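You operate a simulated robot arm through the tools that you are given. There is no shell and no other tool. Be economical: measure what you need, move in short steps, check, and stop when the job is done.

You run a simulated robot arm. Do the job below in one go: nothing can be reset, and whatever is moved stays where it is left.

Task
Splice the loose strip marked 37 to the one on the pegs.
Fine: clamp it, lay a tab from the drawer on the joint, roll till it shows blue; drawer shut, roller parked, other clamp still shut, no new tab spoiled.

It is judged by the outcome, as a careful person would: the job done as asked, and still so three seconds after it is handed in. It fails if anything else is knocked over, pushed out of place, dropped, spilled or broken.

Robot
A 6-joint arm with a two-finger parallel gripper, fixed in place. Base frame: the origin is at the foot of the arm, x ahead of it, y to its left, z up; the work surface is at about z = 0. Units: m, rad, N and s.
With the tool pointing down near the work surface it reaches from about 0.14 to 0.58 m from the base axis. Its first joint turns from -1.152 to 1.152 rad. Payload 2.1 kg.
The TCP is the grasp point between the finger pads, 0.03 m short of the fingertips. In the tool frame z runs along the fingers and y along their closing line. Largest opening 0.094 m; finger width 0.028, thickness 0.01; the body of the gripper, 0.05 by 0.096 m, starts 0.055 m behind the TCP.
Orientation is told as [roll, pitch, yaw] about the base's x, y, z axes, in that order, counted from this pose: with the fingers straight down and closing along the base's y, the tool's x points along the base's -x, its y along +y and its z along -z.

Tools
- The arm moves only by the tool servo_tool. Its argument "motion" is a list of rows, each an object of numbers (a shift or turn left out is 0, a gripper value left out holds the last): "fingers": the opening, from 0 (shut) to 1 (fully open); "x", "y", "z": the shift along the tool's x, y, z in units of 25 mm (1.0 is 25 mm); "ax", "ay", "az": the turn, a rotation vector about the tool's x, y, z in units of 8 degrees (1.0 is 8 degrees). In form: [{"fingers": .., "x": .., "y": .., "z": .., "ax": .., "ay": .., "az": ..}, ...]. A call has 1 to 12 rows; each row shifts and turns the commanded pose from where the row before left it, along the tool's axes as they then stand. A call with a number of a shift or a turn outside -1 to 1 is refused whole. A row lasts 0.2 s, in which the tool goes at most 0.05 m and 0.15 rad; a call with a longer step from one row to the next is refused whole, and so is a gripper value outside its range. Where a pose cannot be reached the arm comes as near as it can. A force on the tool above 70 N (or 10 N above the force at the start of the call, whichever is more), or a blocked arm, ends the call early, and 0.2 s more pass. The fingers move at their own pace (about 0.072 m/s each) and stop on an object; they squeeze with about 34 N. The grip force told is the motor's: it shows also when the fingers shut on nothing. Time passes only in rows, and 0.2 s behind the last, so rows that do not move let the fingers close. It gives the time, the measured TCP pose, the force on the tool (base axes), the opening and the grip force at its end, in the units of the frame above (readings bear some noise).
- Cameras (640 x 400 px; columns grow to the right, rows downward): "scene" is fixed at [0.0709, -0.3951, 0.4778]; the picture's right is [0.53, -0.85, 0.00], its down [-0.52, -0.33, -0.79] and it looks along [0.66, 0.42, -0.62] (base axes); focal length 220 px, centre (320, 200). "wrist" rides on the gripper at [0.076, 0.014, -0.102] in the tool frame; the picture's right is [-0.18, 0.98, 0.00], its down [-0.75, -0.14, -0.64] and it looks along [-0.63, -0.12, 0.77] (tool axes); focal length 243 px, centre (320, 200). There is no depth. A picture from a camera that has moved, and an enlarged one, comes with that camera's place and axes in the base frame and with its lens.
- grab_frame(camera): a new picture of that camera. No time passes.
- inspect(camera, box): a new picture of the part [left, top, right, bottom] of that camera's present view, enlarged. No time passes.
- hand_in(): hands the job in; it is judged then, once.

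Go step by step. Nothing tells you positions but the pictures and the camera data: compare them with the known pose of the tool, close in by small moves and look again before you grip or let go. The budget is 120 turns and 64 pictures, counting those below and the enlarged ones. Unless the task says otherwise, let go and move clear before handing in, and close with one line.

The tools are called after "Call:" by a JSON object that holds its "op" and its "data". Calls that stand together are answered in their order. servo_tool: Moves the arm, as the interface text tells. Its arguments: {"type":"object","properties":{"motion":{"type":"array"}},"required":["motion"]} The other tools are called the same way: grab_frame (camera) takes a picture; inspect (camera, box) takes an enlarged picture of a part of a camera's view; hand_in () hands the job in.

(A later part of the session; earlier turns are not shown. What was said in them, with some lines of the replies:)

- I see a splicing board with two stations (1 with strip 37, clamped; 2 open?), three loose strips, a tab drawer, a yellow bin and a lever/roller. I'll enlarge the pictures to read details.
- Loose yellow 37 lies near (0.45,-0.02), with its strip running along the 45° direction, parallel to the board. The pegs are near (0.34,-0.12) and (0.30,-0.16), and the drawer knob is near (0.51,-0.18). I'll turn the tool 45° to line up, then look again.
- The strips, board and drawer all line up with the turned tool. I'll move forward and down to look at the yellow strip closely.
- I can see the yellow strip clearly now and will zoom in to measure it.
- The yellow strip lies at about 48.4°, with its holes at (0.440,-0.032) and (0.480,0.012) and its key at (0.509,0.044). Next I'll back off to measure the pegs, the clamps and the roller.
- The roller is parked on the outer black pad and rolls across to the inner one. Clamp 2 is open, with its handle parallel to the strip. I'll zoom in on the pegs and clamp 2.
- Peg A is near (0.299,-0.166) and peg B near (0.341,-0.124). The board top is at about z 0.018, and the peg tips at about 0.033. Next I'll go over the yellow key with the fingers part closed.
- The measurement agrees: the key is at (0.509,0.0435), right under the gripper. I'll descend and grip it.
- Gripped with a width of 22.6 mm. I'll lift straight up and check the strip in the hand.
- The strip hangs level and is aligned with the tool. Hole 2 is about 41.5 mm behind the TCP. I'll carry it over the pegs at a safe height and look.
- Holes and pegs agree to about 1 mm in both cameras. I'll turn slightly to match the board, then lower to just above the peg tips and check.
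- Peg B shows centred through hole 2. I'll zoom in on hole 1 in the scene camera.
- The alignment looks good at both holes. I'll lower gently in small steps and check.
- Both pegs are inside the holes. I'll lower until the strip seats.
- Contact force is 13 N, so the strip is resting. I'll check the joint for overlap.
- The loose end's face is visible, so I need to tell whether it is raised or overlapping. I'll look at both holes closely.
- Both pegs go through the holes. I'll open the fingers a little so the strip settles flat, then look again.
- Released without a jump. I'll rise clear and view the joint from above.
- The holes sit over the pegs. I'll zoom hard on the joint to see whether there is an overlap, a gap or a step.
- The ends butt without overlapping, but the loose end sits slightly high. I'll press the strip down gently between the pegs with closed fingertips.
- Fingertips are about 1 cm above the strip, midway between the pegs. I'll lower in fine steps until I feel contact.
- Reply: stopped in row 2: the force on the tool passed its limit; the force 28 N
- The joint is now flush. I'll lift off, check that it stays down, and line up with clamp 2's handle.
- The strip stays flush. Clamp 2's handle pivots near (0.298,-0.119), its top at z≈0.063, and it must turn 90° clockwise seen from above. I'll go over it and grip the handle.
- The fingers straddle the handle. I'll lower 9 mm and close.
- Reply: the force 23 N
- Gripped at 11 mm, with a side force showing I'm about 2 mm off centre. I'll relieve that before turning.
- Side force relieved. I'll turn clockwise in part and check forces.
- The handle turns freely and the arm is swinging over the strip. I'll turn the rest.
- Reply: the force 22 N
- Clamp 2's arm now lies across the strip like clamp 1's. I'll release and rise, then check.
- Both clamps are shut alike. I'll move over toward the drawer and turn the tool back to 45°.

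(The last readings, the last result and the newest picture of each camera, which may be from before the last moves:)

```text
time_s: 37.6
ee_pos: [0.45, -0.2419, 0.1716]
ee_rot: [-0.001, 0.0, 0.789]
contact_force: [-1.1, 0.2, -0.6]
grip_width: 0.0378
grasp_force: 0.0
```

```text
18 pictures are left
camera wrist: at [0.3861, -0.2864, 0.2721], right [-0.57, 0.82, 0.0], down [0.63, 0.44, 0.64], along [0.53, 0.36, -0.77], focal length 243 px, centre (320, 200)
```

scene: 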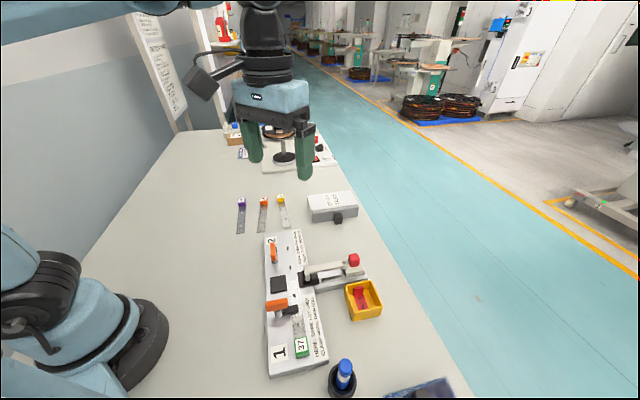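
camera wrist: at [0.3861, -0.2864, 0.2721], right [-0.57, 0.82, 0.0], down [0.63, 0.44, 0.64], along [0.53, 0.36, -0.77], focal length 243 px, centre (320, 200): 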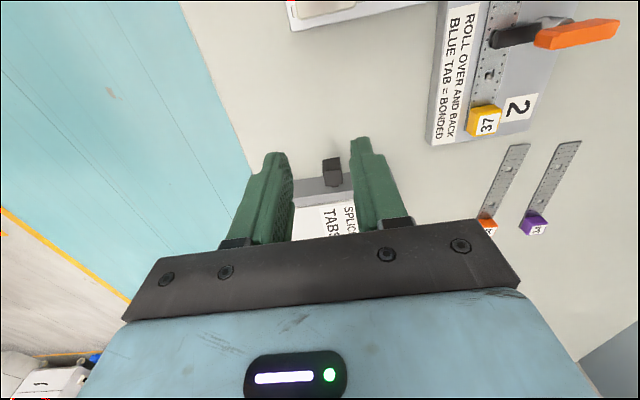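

The drawer knob is at about (0.509,-0.183). I'll descend in front of it, move in with the fingers straddling it, and check.

Call:
{"op": "servo_tool", "data": {"motion": [{"x": -1, "fingers": 0.5}, {"x": -0.9, "z": 1}, {"z": 1}, {"z": 1}, {"z": 1}, {"z": 1}, {}, {"x": -0.6}, {"x": -0.5}, {}]}}

Call:
{"op": "inspect", "data": {"camera": "scene", "box": [290, 170, 380, 250]}}

```text
time_s: 39.8
ee_pos: [0.5029, -0.1889, 0.0459]
ee_rot: [0.0, 0.002, 0.786]
contact_force: [0.4, 0.0, -0.5]
grip_width: 0.0468
grasp_force: 0.0
```

```text
5.00 times, centred on (335, 210) of scene
camera zoom: at [0.0709, -0.395, 0.4778], right [0.53, -0.85, 0.0], down [-0.52, -0.33, -0.79], along [0.66, 0.42, -0.62], focal length 1100 px, centre (245, 150)
```

zoom: 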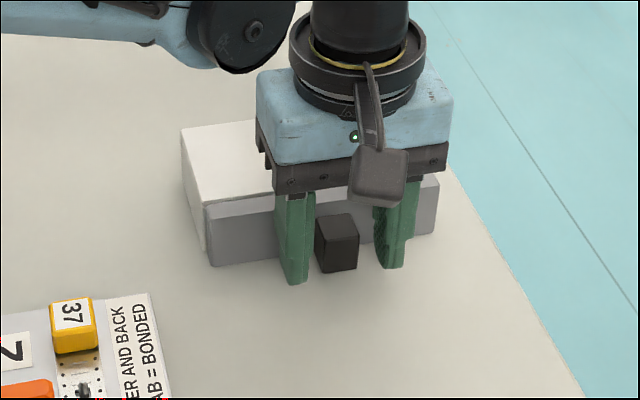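

The fingers straddle the knob. I'll close and pull the drawer straight out.

Call:
{"op": "servo_tool", "data": {"motion": [{"fingers": 0}, {}, {}, {"x": 0.3}, {"x": 0.5}, {"x": 0.6}, {"x": 0.6}, {"x": 0.5}, {}]}}

Call:
{"op": "inspect", "data": {"camera": "scene", "box": [290, 170, 380, 250]}}

```text
time_s: 41.8
ee_pos: [0.459, -0.2343, 0.0467]
ee_rot: [0.003, 0.0, 0.787]
contact_force: [-4.4, 4.6, -1.9]
grip_width: 0.0216
grasp_force: 44.6
```

```text
5.00 times, centred on (335, 210) of scene
camera zoom: at [0.0709, -0.3951, 0.4778], right [0.53, -0.85, 0.0], down [-0.52, -0.33, -0.79], along [0.66, 0.42, -0.62], focal length 1100 px, centre (245, 150)
```

zoom: 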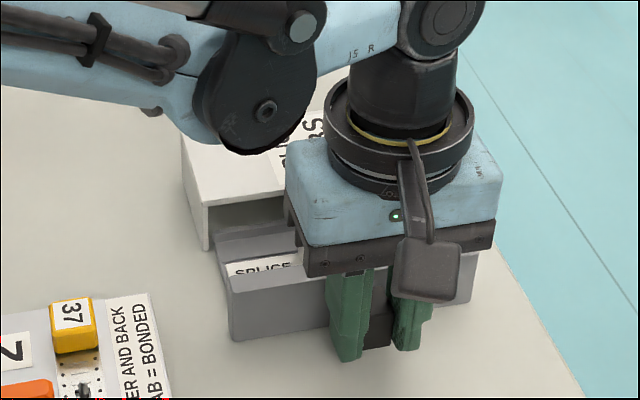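

The drawer slid 62 mm and a tab is visible. I'll release, rise and look into the drawer.

Call:
{"op": "servo_tool", "data": {"motion": [{"fingers": 0.5}, {}, {"x": 0.2}, {"z": -1}, {"z": -1}, {"z": -1}, {"z": -1}, {"x": 1}, {"x": 0.6}, {}]}}

Call:
{"op": "inspect", "data": {"camera": "wrist", "box": [230, 60, 430, 220]}}

```text
time_s: 44.0
ee_pos: [0.4264, -0.2644, 0.146]
ee_rot: [0.0, 0.001, 0.787]
contact_force: [0.1, -0.3, 0.4]
grip_width: 0.047
grasp_force: 0.0
```

```text
2.50 times, centred on (330, 140) of wrist
camera zoom: at [0.3621, -0.3093, 0.247], right [-0.57, 0.82, 0.0], down [0.63, 0.43, 0.64], along [0.53, 0.36, -0.77], focal length 606 px, centre (295, 350)
```

zoom: 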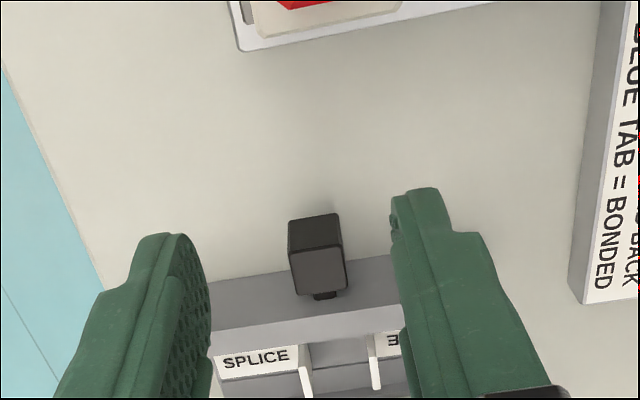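

I need a steeper view into the drawer, so I'll move forward and up.

Call:
{"op": "servo_tool", "data": {"motion": [{"z": -1}, {"z": -1}, {"x": -1}, {"x": -1}, {"x": -1}, {"x": -0.6}, {}]}}

Call:
{"op": "inspect", "data": {"camera": "wrist", "box": [240, 20, 420, 150]}}

```text
time_s: 45.6
ee_pos: [0.4904, -0.2008, 0.1955]
ee_rot: [0.002, -0.002, 0.787]
contact_force: [0.0, -0.2, 0.0]
grip_width: 0.0471
grasp_force: 0.0
```

```text
3.08 times, centred on (330, 85) of wrist
camera zoom: at [0.4264, -0.2454, 0.2973], right [-0.57, 0.82, 0.0], down [0.63, 0.43, 0.64], along [0.53, 0.36, -0.77], focal length 746 px, centre (289, 554)
```

zoom: 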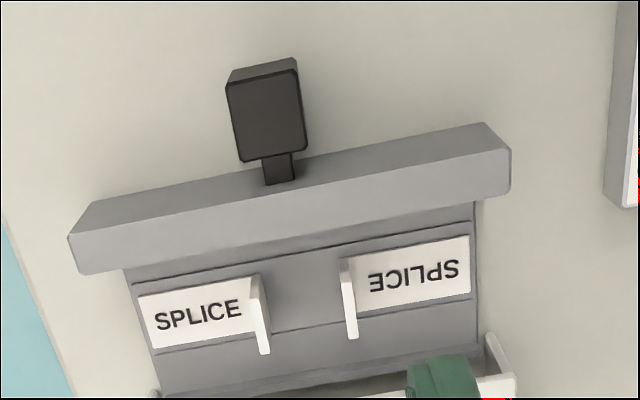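

Two white tabs lie in the drawer, each with an upright fin at its inner end. They must be turned 90° to lie along the strip. I'll take the left one by its fin, so I go above it and check from the scene camera.

Call:
{"op": "servo_tool", "data": {"motion": [{"x": -0.84, "y": -0.67, "fingers": 0.22}, {"z": 1}, {"z": 1}, {"z": 1}, {"z": 1}, {"z": 0.8}, {}]}}

Call:
{"op": "inspect", "data": {"camera": "scene", "box": [310, 190, 370, 240]}}

Call:
{"op": "inspect", "data": {"camera": "wrist", "box": [250, 90, 400, 220]}}

```text
time_s: 47.2
ee_pos: [0.517, -0.1981, 0.0754]
ee_rot: [0.001, -0.003, 0.788]
contact_force: [0.3, -0.4, 0.0]
grip_width: 0.0208
grasp_force: 0.0
```

```text
8.00 times, centred on (340, 215) of scene
camera zoom: at [0.0709, -0.3951, 0.4778], right [0.53, -0.85, 0.0], down [-0.52, -0.33, -0.79], along [0.66, 0.42, -0.62], focal length 1761 px, centre (160, 80)
```

zoom: 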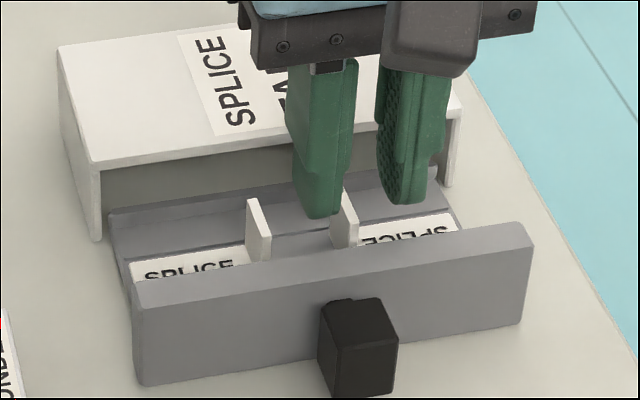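

```text
3.08 times, centred on (325, 155) of wrist
camera zoom: at [0.453, -0.2423, 0.1763], right [-0.57, 0.82, 0.0], down [0.63, 0.43, 0.64], along [0.53, 0.36, -0.77], focal length 746 px, centre (305, 338)
```

zoom: 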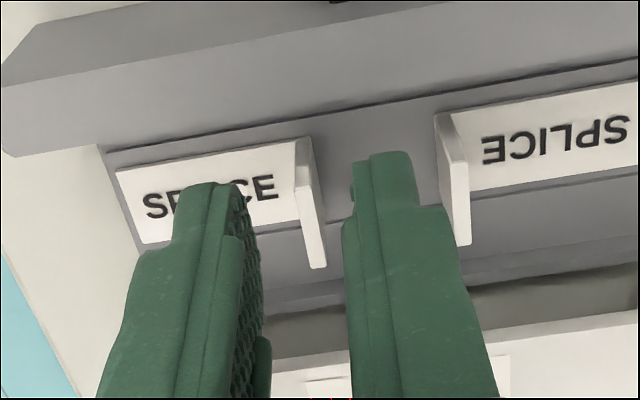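

The fingers straddle the left tab's fin but about 8 mm short of its middle. I'll advance, lower part-way, and verify the depth.

Call:
{"op": "servo_tool", "data": {"motion": [{"x": -0.32, "y": -0.05}, {"z": 0.5}, {"z": 0.35}, {}]}}

Call:
{"op": "inspect", "data": {"camera": "scene", "box": [325, 195, 365, 230]}}

```text
time_s: 48.2
ee_pos: [0.5242, -0.1943, 0.0548]
ee_rot: [0.0, 0.001, 0.788]
contact_force: [-0.1, 0.2, 0.7]
grip_width: 0.0207
grasp_force: 0.0
```

```text
11.43 times, centred on (345, 212) of scene
camera zoom: at [0.0709, -0.3951, 0.4778], right [0.53, -0.85, 0.0], down [-0.52, -0.33, -0.79], along [0.66, 0.42, -0.62], focal length 2515 px, centre (34, 57)
```

zoom: 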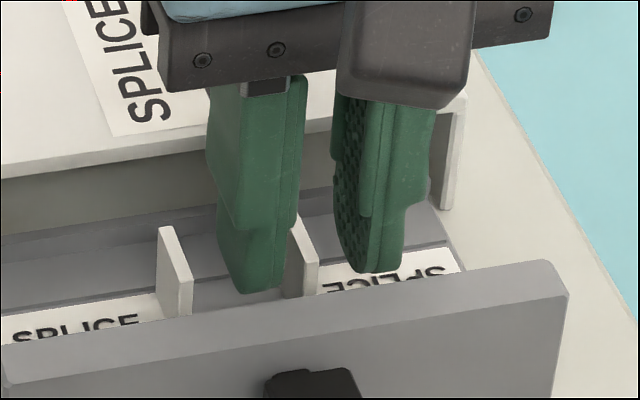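

Tips are about 5 mm above the fin top. I'll lower 10 mm to take the upper part of the fin, then close.

Call:
{"op": "servo_tool", "data": {"motion": [{"z": 0.41}, {}, {"fingers": 0.0}, {}, {}]}}

Call:
{"op": "inspect", "data": {"camera": "scene", "box": [325, 195, 365, 230]}}

```text
time_s: 49.4
ee_pos: [0.5248, -0.1931, 0.0448]
ee_rot: [0.0, 0.0, 0.787]
contact_force: [0.1, 0.1, 0.5]
grip_width: 0.0022
grasp_force: 34.3
```

```text
11.43 times, centred on (345, 212) of scene
camera zoom: at [0.0709, -0.3951, 0.4778], right [0.53, -0.85, 0.0], down [-0.52, -0.33, -0.79], along [0.66, 0.42, -0.62], focal length 2515 px, centre (34, 57)
```

zoom: 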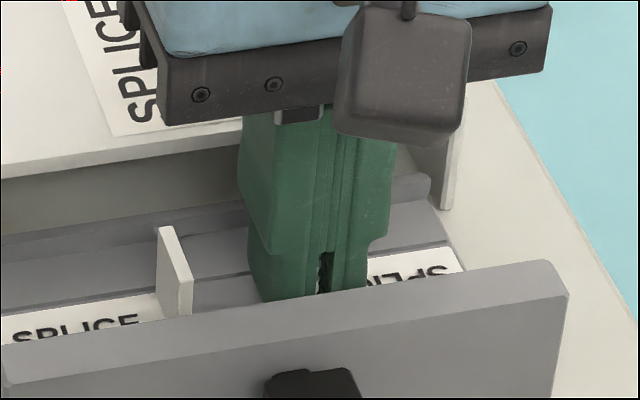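

Gripping a 2.2 mm fin. I'll lift out and look at the tab in hand.

Call:
{"op": "servo_tool", "data": {"motion": [{"z": -0.4}, {"z": -0.8}, {"z": -1}, {"z": -1}, {"z": -1}, {}]}}

Call:
{"op": "inspect", "data": {"camera": "wrist", "box": [250, 90, 400, 220]}}

```text
time_s: 50.8
ee_pos: [0.524, -0.1934, 0.1502]
ee_rot: [0.0, -0.001, 0.786]
contact_force: [-1.2, -0.1, -0.3]
grip_width: 0.0023
grasp_force: 34.2
```

```text
3.08 times, centred on (325, 155) of wrist
camera zoom: at [0.4595, -0.2374, 0.2509], right [-0.57, 0.82, 0.0], down [0.63, 0.43, 0.64], along [0.53, 0.36, -0.77], focal length 746 px, centre (305, 338)
```

zoom: 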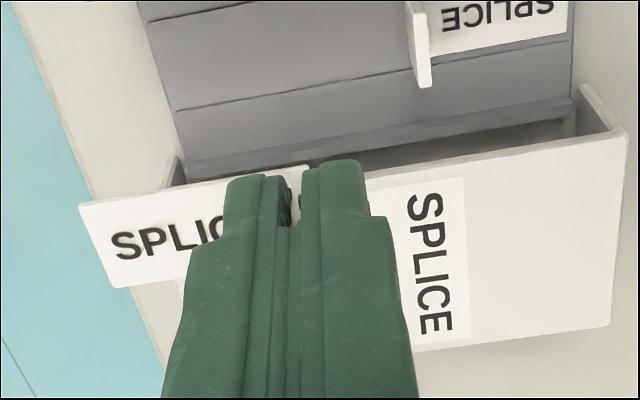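

The tab is held level, its plate centre about 24 mm from the fin. I'll carry it over the joint near (0.274,-0.191) and turn it 90° clockwise at height.

Call:
{"op": "servo_tool", "data": {"motion": [{"x": 0.766, "y": 0.924}, {"x": 0.766, "y": 0.924}, {"x": 0.766, "y": 0.924}, {"x": 0.766, "y": 0.924}, {"x": 0.766, "y": 0.924}, {"x": 0.766, "y": 0.924}, {"x": 0.766, "y": 0.924}, {"x": 0.766, "y": 0.924}, {}]}}

Call:
{"op": "servo_tool", "data": {"motion": [{"az": 0.933}, {"az": 0.933}, {"az": 0.933}, {"az": 0.933}, {"az": 0.933}, {"az": 0.933}, {"az": 0.933}, {"az": 0.933}, {"az": 0.933}, {"az": 0.933}, {"az": 0.933}, {"az": 0.933}]}}

```text
time_s: 52.8
ee_pos: [0.2845, -0.1707, 0.1473]
ee_rot: [0.001, -0.002, 0.788]
contact_force: [-0.2, -0.2, -0.8]
grip_width: 0.0024
grasp_force: 33.9
```

```text
time_s: 55.4
ee_pos: [0.2852, -0.1721, 0.1494]
ee_rot: [-0.001, -0.001, -0.775]
contact_force: [0.8, 0.5, 0.4]
grip_width: 0.0025
grasp_force: 34.5
```

Positioned. I'll lower to about 18 mm above the strip and check alignment.

Call:
{"op": "servo_tool", "data": {"motion": [{"z": 0.7}, {"z": 0.7}, {"z": 0.7}, {"z": 0.6}, {}]}}

Call:
{"op": "inspect", "data": {"camera": "scene", "box": [275, 245, 325, 295]}}

```text
time_s: 56.6
ee_pos: [0.286, -0.1723, 0.0825]
ee_rot: [0.0, 0.0, -0.774]
contact_force: [-0.2, 0.9, -0.2]
grip_width: 0.0027
grasp_force: 34.3
```

```text
8.00 times, centred on (300, 270) of scene
camera zoom: at [0.0709, -0.3951, 0.4778], right [0.53, -0.85, 0.0], down [-0.52, -0.33, -0.79], along [0.66, 0.42, -0.62], focal length 1761 px, centre (480, -360)
```

zoom: 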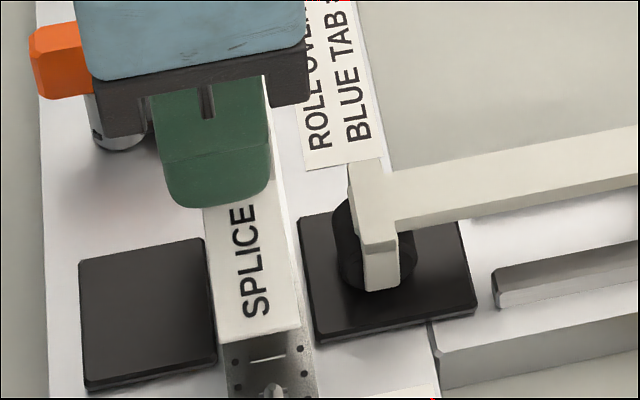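

Alignment is within about 1–2 mm. I'll lower the tab to just above the strip.

Call:
{"op": "servo_tool", "data": {"motion": [{"z": 0.3, "x": -0.035}, {"z": 0.25}, {"z": 0.1}, {}]}}

Call:
{"op": "inspect", "data": {"camera": "scene", "box": [280, 255, 320, 295]}}

```text
time_s: 57.6
ee_pos: [0.2868, -0.1724, 0.0652]
ee_rot: [-0.001, 0.0, -0.775]
contact_force: [0.2, -1.1, 0.4]
grip_width: 0.0025
grasp_force: 35.1
```

```text
10.00 times, centred on (300, 275) of scene
camera zoom: at [0.0709, -0.3951, 0.4778], right [0.53, -0.85, 0.0], down [-0.52, -0.33, -0.79], along [0.66, 0.42, -0.62], focal length 2201 px, centre (520, -550)
```

zoom: 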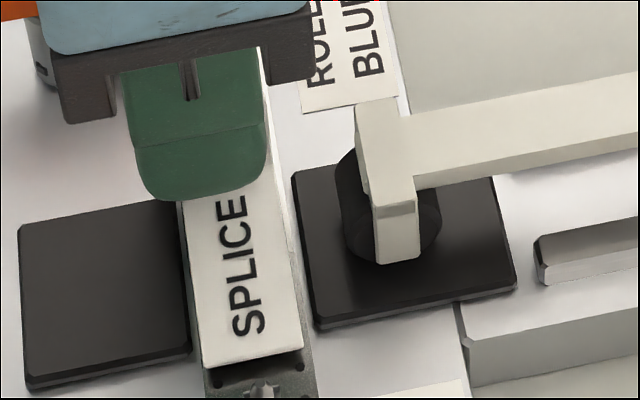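

The tab is nearly down and aligned. I'll make a 1 mm lateral trim and feel for contact in 1 mm steps.

Call:
{"op": "servo_tool", "data": {"motion": [{"x": -0.04, "z": 0.03}, {"z": 0.03}, {}]}}

```text
time_s: 58.4
ee_pos: [0.2867, -0.1733, 0.0632]
ee_rot: [-0.001, 0.0, -0.774]
contact_force: [-0.1, 0.0, -0.6]
grip_width: 0.0024
grasp_force: 34.0
```

Call:
{"op": "servo_tool", "data": {"motion": [{"z": 0.04}, {"z": 0.03}, {}]}}

```text
time_s: 59.2
ee_pos: [0.2874, -0.1721, 0.0627]
ee_rot: [0.0, 0.0, -0.773]
contact_force: [0.5, -0.5, -0.3]
grip_width: 0.0022
grasp_force: 33.6
```

Call:
{"op": "servo_tool", "data": {"motion": [{"z": 0.04}, {"z": 0.03}, {}]}}

```text
time_s: 60.0
ee_pos: [0.2881, -0.1726, 0.0597]
ee_rot: [0.001, 0.0, -0.775]
contact_force: [0.5, 5.0, 31.9]
grip_width: 0.0026
grasp_force: 34.0
```

Contact: the tab is on the strip. I'll ease up half a millimetre, open just enough to free the fin, and rise.

Call:
{"op": "servo_tool", "data": {"motion": [{"z": -0.03}, {"fingers": 0.055}, {}, {}]}}

Call:
{"op": "servo_tool", "data": {"motion": [{"z": -0.2}, {"z": -0.3}, {"z": -0.6}, {"z": -1}, {"z": -1}, {}]}}

Call:
{"op": "inspect", "data": {"camera": "scene", "box": [270, 240, 350, 300]}}

```text
time_s: 61.0
ee_pos: [0.2874, -0.1736, 0.0601]
ee_rot: [-0.001, 0.001, -0.776]
contact_force: [0.1, -0.4, 0.7]
grip_width: 0.005
grasp_force: 0.1
```

```text
time_s: 62.4
ee_pos: [0.2868, -0.1729, 0.1384]
ee_rot: [0.0, 0.002, -0.774]
contact_force: [0.4, -1.0, -0.7]
grip_width: 0.0051
grasp_force: 0.0
```

```text
6.67 times, centred on (310, 270) of scene
camera zoom: at [0.0709, -0.3951, 0.4778], right [0.53, -0.85, 0.0], down [-0.52, -0.33, -0.79], along [0.66, 0.42, -0.62], focal length 1467 px, centre (387, -267)
```

zoom: 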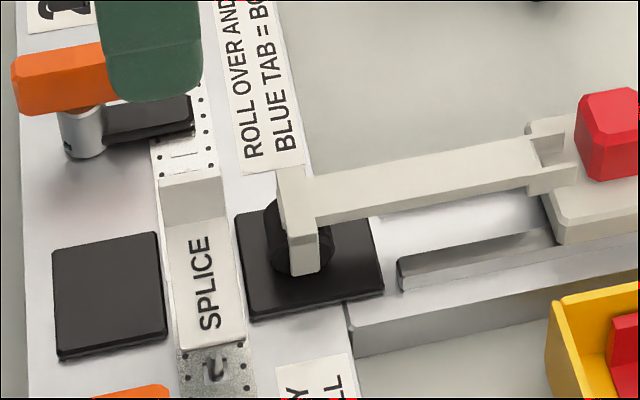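

The tab lies flat over the joint. Now the roller: its red knob is near (0.377,-0.293), z≈0.055. I'll move over it with the fingers straddling along the strip direction, and check.

Call:
{"op": "servo_tool", "data": {"motion": [{"x": -1, "y": -0.15, "fingers": 0.45}, {"x": -1, "y": -0.15}, {"x": -1, "y": -0.15}, {"x": -1, "y": -0.15}, {"x": -1, "y": -0.15}, {"x": -0.94, "y": -0.16}, {"z": 0.7}, {"z": 0.6}, {}]}}

Call:
{"op": "inspect", "data": {"camera": "scene", "box": [290, 210, 400, 310]}}

```text
time_s: 64.4
ee_pos: [0.3783, -0.292, 0.1058]
ee_rot: [0.0, -0.001, -0.775]
contact_force: [0.5, -0.8, 0.4]
grip_width: 0.0423
grasp_force: 0.1
```

```text
4.00 times, centred on (345, 260) of scene
camera zoom: at [0.0709, -0.3951, 0.4778], right [0.53, -0.85, 0.0], down [-0.52, -0.33, -0.79], along [0.66, 0.42, -0.62], focal length 880 px, centre (220, -40)
```

zoom: 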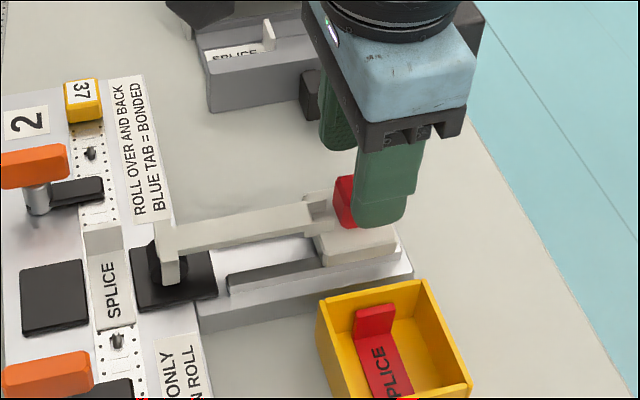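

Nearly centred on the knob. I'll make a 3 mm trim, lower and grip.

Call:
{"op": "servo_tool", "data": {"motion": [{"x": 0.12, "z": 0.4}, {"z": 0.4}, {"z": 0.3}, {}, {"fingers": 0.0}, {}, {}]}}

```text
time_s: 66.0
ee_pos: [0.3746, -0.2899, 0.0795]
ee_rot: [0.002, 0.0, -0.773]
contact_force: [6.7, 6.2, -5.5]
grip_width: 0.0219
grasp_force: 44.9
```

Knob gripped. I'll ease the side load and push the roller across over the tab in small steps.

Call:
{"op": "servo_tool", "data": {"motion": [{"y": 0.04}, {"x": 0.3}, {"x": 0.3}, {"x": 0.3}, {"x": 0.3}, {}]}}

```text
time_s: 67.4
ee_pos: [0.3543, -0.2687, 0.0789]
ee_rot: [0.0, -0.003, -0.775]
contact_force: [4.0, 3.4, -12.6]
grip_width: 0.0219
grasp_force: 45.5
```

Call:
{"op": "servo_tool", "data": {"motion": [{"x": 0.3}, {"x": 0.3}, {"x": 0.3}, {"x": 0.3}, {"x": 0.25}, {}]}}

Call:
{"op": "inspect", "data": {"camera": "scene", "box": [260, 230, 350, 310]}}

```text
time_s: 68.8
ee_pos: [0.3292, -0.2439, 0.0778]
ee_rot: [-0.002, -0.001, -0.776]
contact_force: [14.1, -2.2, -23.7]
grip_width: 0.0217
grasp_force: 45.1
```

```text
5.00 times, centred on (305, 270) of scene
camera zoom: at [0.071, -0.3951, 0.4777], right [0.53, -0.85, 0.0], down [-0.52, -0.33, -0.79], along [0.66, 0.42, -0.62], focal length 1100 px, centre (395, -150)
```

zoom: 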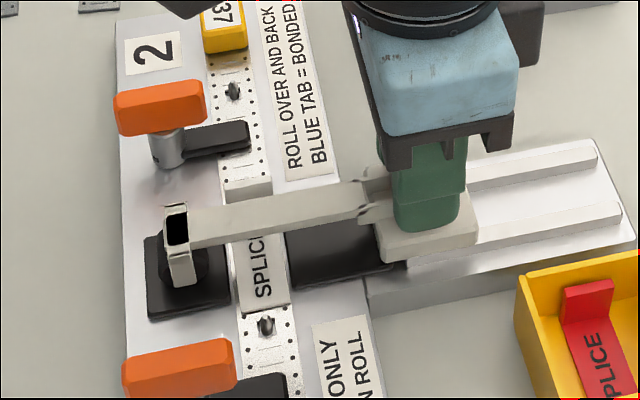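

The roller crossed over onto the inner pad, and the tab is still white. Now I'll roll back to parked.

Call:
{"op": "servo_tool", "data": {"motion": [{"z": 0.04}, {"x": -0.3}, {"x": -0.3}, {"x": -0.3}, {"x": -0.3}, {"x": -0.3}, {"x": -0.3}, {"x": -0.3}, {"x": -0.3}, {"x": -0.25}, {}]}}

Call:
{"op": "inspect", "data": {"camera": "scene", "box": [260, 230, 370, 310]}}

```text
time_s: 71.2
ee_pos: [0.375, -0.2909, 0.0782]
ee_rot: [0.0, 0.003, -0.774]
contact_force: [5.9, 11.9, 37.2]
grip_width: 0.0215
grasp_force: 45.2
```

```text
5.00 times, centred on (315, 270) of scene
camera zoom: at [0.0708, -0.3949, 0.478], right [0.53, -0.85, 0.0], down [-0.52, -0.33, -0.79], along [0.66, 0.42, -0.62], focal length 1100 px, centre (345, -150)
```

zoom: 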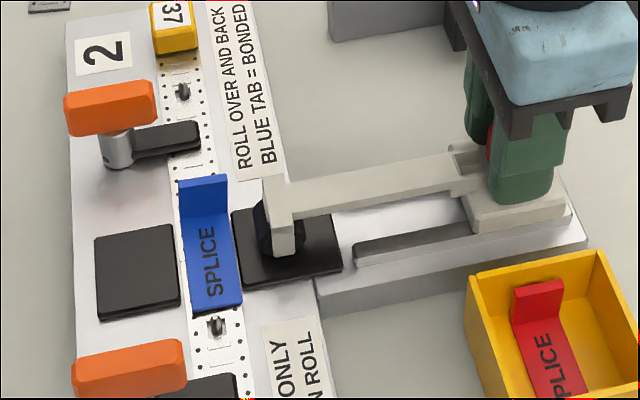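

The tab shows blue and the roller is back on its park pad. I'll ease the vertical load, release, rise, and turn back to 45° for the drawer.

Call:
{"op": "servo_tool", "data": {"motion": [{"z": -0.04}, {}, {"fingers": 0.45}, {}, {"z": -0.6}, {"z": -1}, {"z": -1}, {"z": -0.5}, {}]}}

Call:
{"op": "servo_tool", "data": {"motion": [{"az": -0.932}, {"az": -0.932}, {"az": -0.932}, {"az": -0.932}, {"az": -0.932}, {"az": -0.932}, {"az": -0.932}, {"az": -0.932}, {"az": -0.932}, {"az": -0.932}, {"az": -0.932}, {"az": -0.932}]}}

```text
time_s: 73.2
ee_pos: [0.3745, -0.2903, 0.1566]
ee_rot: [-0.002, 0.0, -0.775]
contact_force: [1.3, 0.3, 0.5]
grip_width: 0.0424
grasp_force: 0.0
```

```text
time_s: 75.8
ee_pos: [0.3753, -0.2895, 0.1564]
ee_rot: [0.0, -0.001, 0.79]
contact_force: [0.0, 0.2, 0.9]
grip_width: 0.0425
grasp_force: 0.1
```

Call:
{"op": "servo_tool", "data": {"motion": [{"x": -1, "y": -0.2, "fingers": 0.5}, {"x": -1, "y": -0.2}, {"x": -1, "y": -0.2}, {"x": -0.73, "y": -0.22}, {}, {"z": 1}, {"z": 1}, {"z": 0.5}, {}]}}

Call:
{"op": "inspect", "data": {"camera": "scene", "box": [290, 170, 390, 260]}}

```text
time_s: 77.8
ee_pos: [0.4552, -0.2384, 0.094]
ee_rot: [0.001, -0.001, 0.787]
contact_force: [0.2, 0.5, -0.2]
grip_width: 0.0471
grasp_force: 0.1
```

```text
4.44 times, centred on (340, 215) of scene
camera zoom: at [0.0709, -0.3951, 0.4778], right [0.53, -0.85, 0.0], down [-0.52, -0.33, -0.79], along [0.66, 0.42, -0.62], focal length 978 px, centre (231, 133)
```

zoom: 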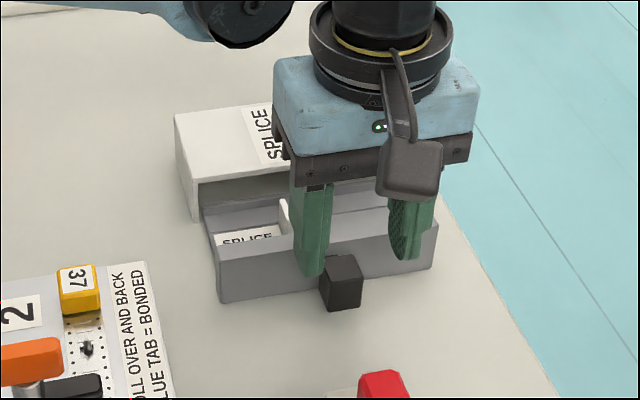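

The fingers will straddle the knob with margin. I'll lower, close and push the drawer shut.

Call:
{"op": "servo_tool", "data": {"motion": [{"z": 1}, {"z": 0.87}, {}, {"x": -0.18}, {}, {"fingers": 0}, {}, {}, {}]}}

```text
time_s: 79.8
ee_pos: [0.4578, -0.2335, 0.0464]
ee_rot: [0.004, 0.001, 0.789]
contact_force: [-14.7, 14.7, -3.5]
grip_width: 0.0216
grasp_force: 44.7
```

Call:
{"op": "servo_tool", "data": {"motion": [{"y": 0.08}, {"x": -0.5}, {"x": -0.5}, {"x": -0.5}, {"x": -0.5}, {"x": -0.4}, {"x": -0.14}, {}]}}

```text
time_s: 81.6
ee_pos: [0.502, -0.1899, 0.0459]
ee_rot: [-0.003, -0.001, 0.786]
contact_force: [15.3, -16.5, -13.0]
grip_width: 0.0216
grasp_force: 45.3
```

Call:
{"op": "servo_tool", "data": {"motion": [{"y": -0.06, "x": -0.04}, {"x": -0.05}, {}]}}

```text
time_s: 82.4
ee_pos: [0.5028, -0.1898, 0.0476]
ee_rot: [0.004, 0.005, 0.786]
contact_force: [-24.6, -12.7, -6.3]
grip_width: 0.0215
grasp_force: 44.8
```

The drawer is against its stop. I'll release, back off and rise clear, then take a last look.

Call:
{"op": "servo_tool", "data": {"motion": [{"fingers": 0.5}, {}, {"x": 0.3}, {"z": -1}, {"z": -1}, {"z": -1}, {"z": -1}, {"z": -1}, {"x": 0.5}, {}]}}

Call:
{"op": "grab_frame", "data": {"camera": "scene"}}

```text
time_s: 84.6
ee_pos: [0.4918, -0.2033, 0.1723]
ee_rot: [0.0, 0.002, 0.788]
contact_force: [0.1, 0.4, 0.5]
grip_width: 0.0468
grasp_force: 0.1
```

```text
1 pictures are left
```

scene: 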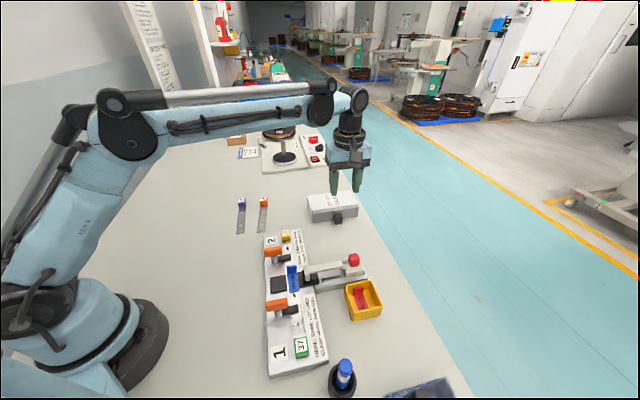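

Call:
{"op": "inspect", "data": {"camera": "scene", "box": [250, 180, 390, 310]}}

```text
3.08 times, centred on (320, 245) of scene
camera zoom: at [0.0709, -0.3951, 0.4778], right [0.53, -0.85, 0.0], down [-0.52, -0.33, -0.79], along [0.66, 0.42, -0.62], focal length 677 px, centre (320, 62)
```

zoom: 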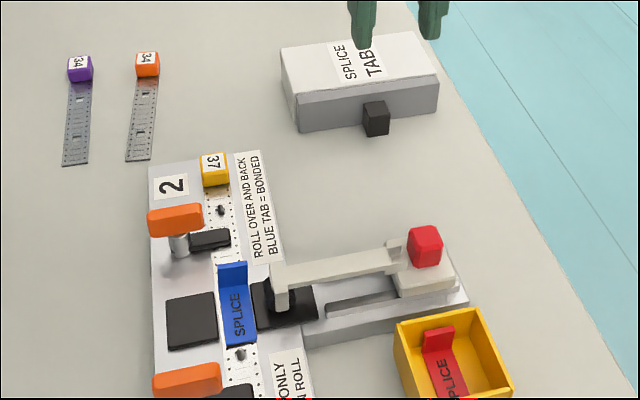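

The last picture shows the tab blue over the joint, both clamps shut, the roller parked, the drawer shut, and the arm clear, so I'm handing it in.

Call:
{"op": "hand_in", "data": {}}

```text
The job is handed in.
```

The loose strip 37 is spliced to the one on the pegs: it is clamped, and one tab from the drawer is rolled blue over the joint. The drawer is shut, the roller is parked, the other clamp is still shut, and no tab was spoiled.
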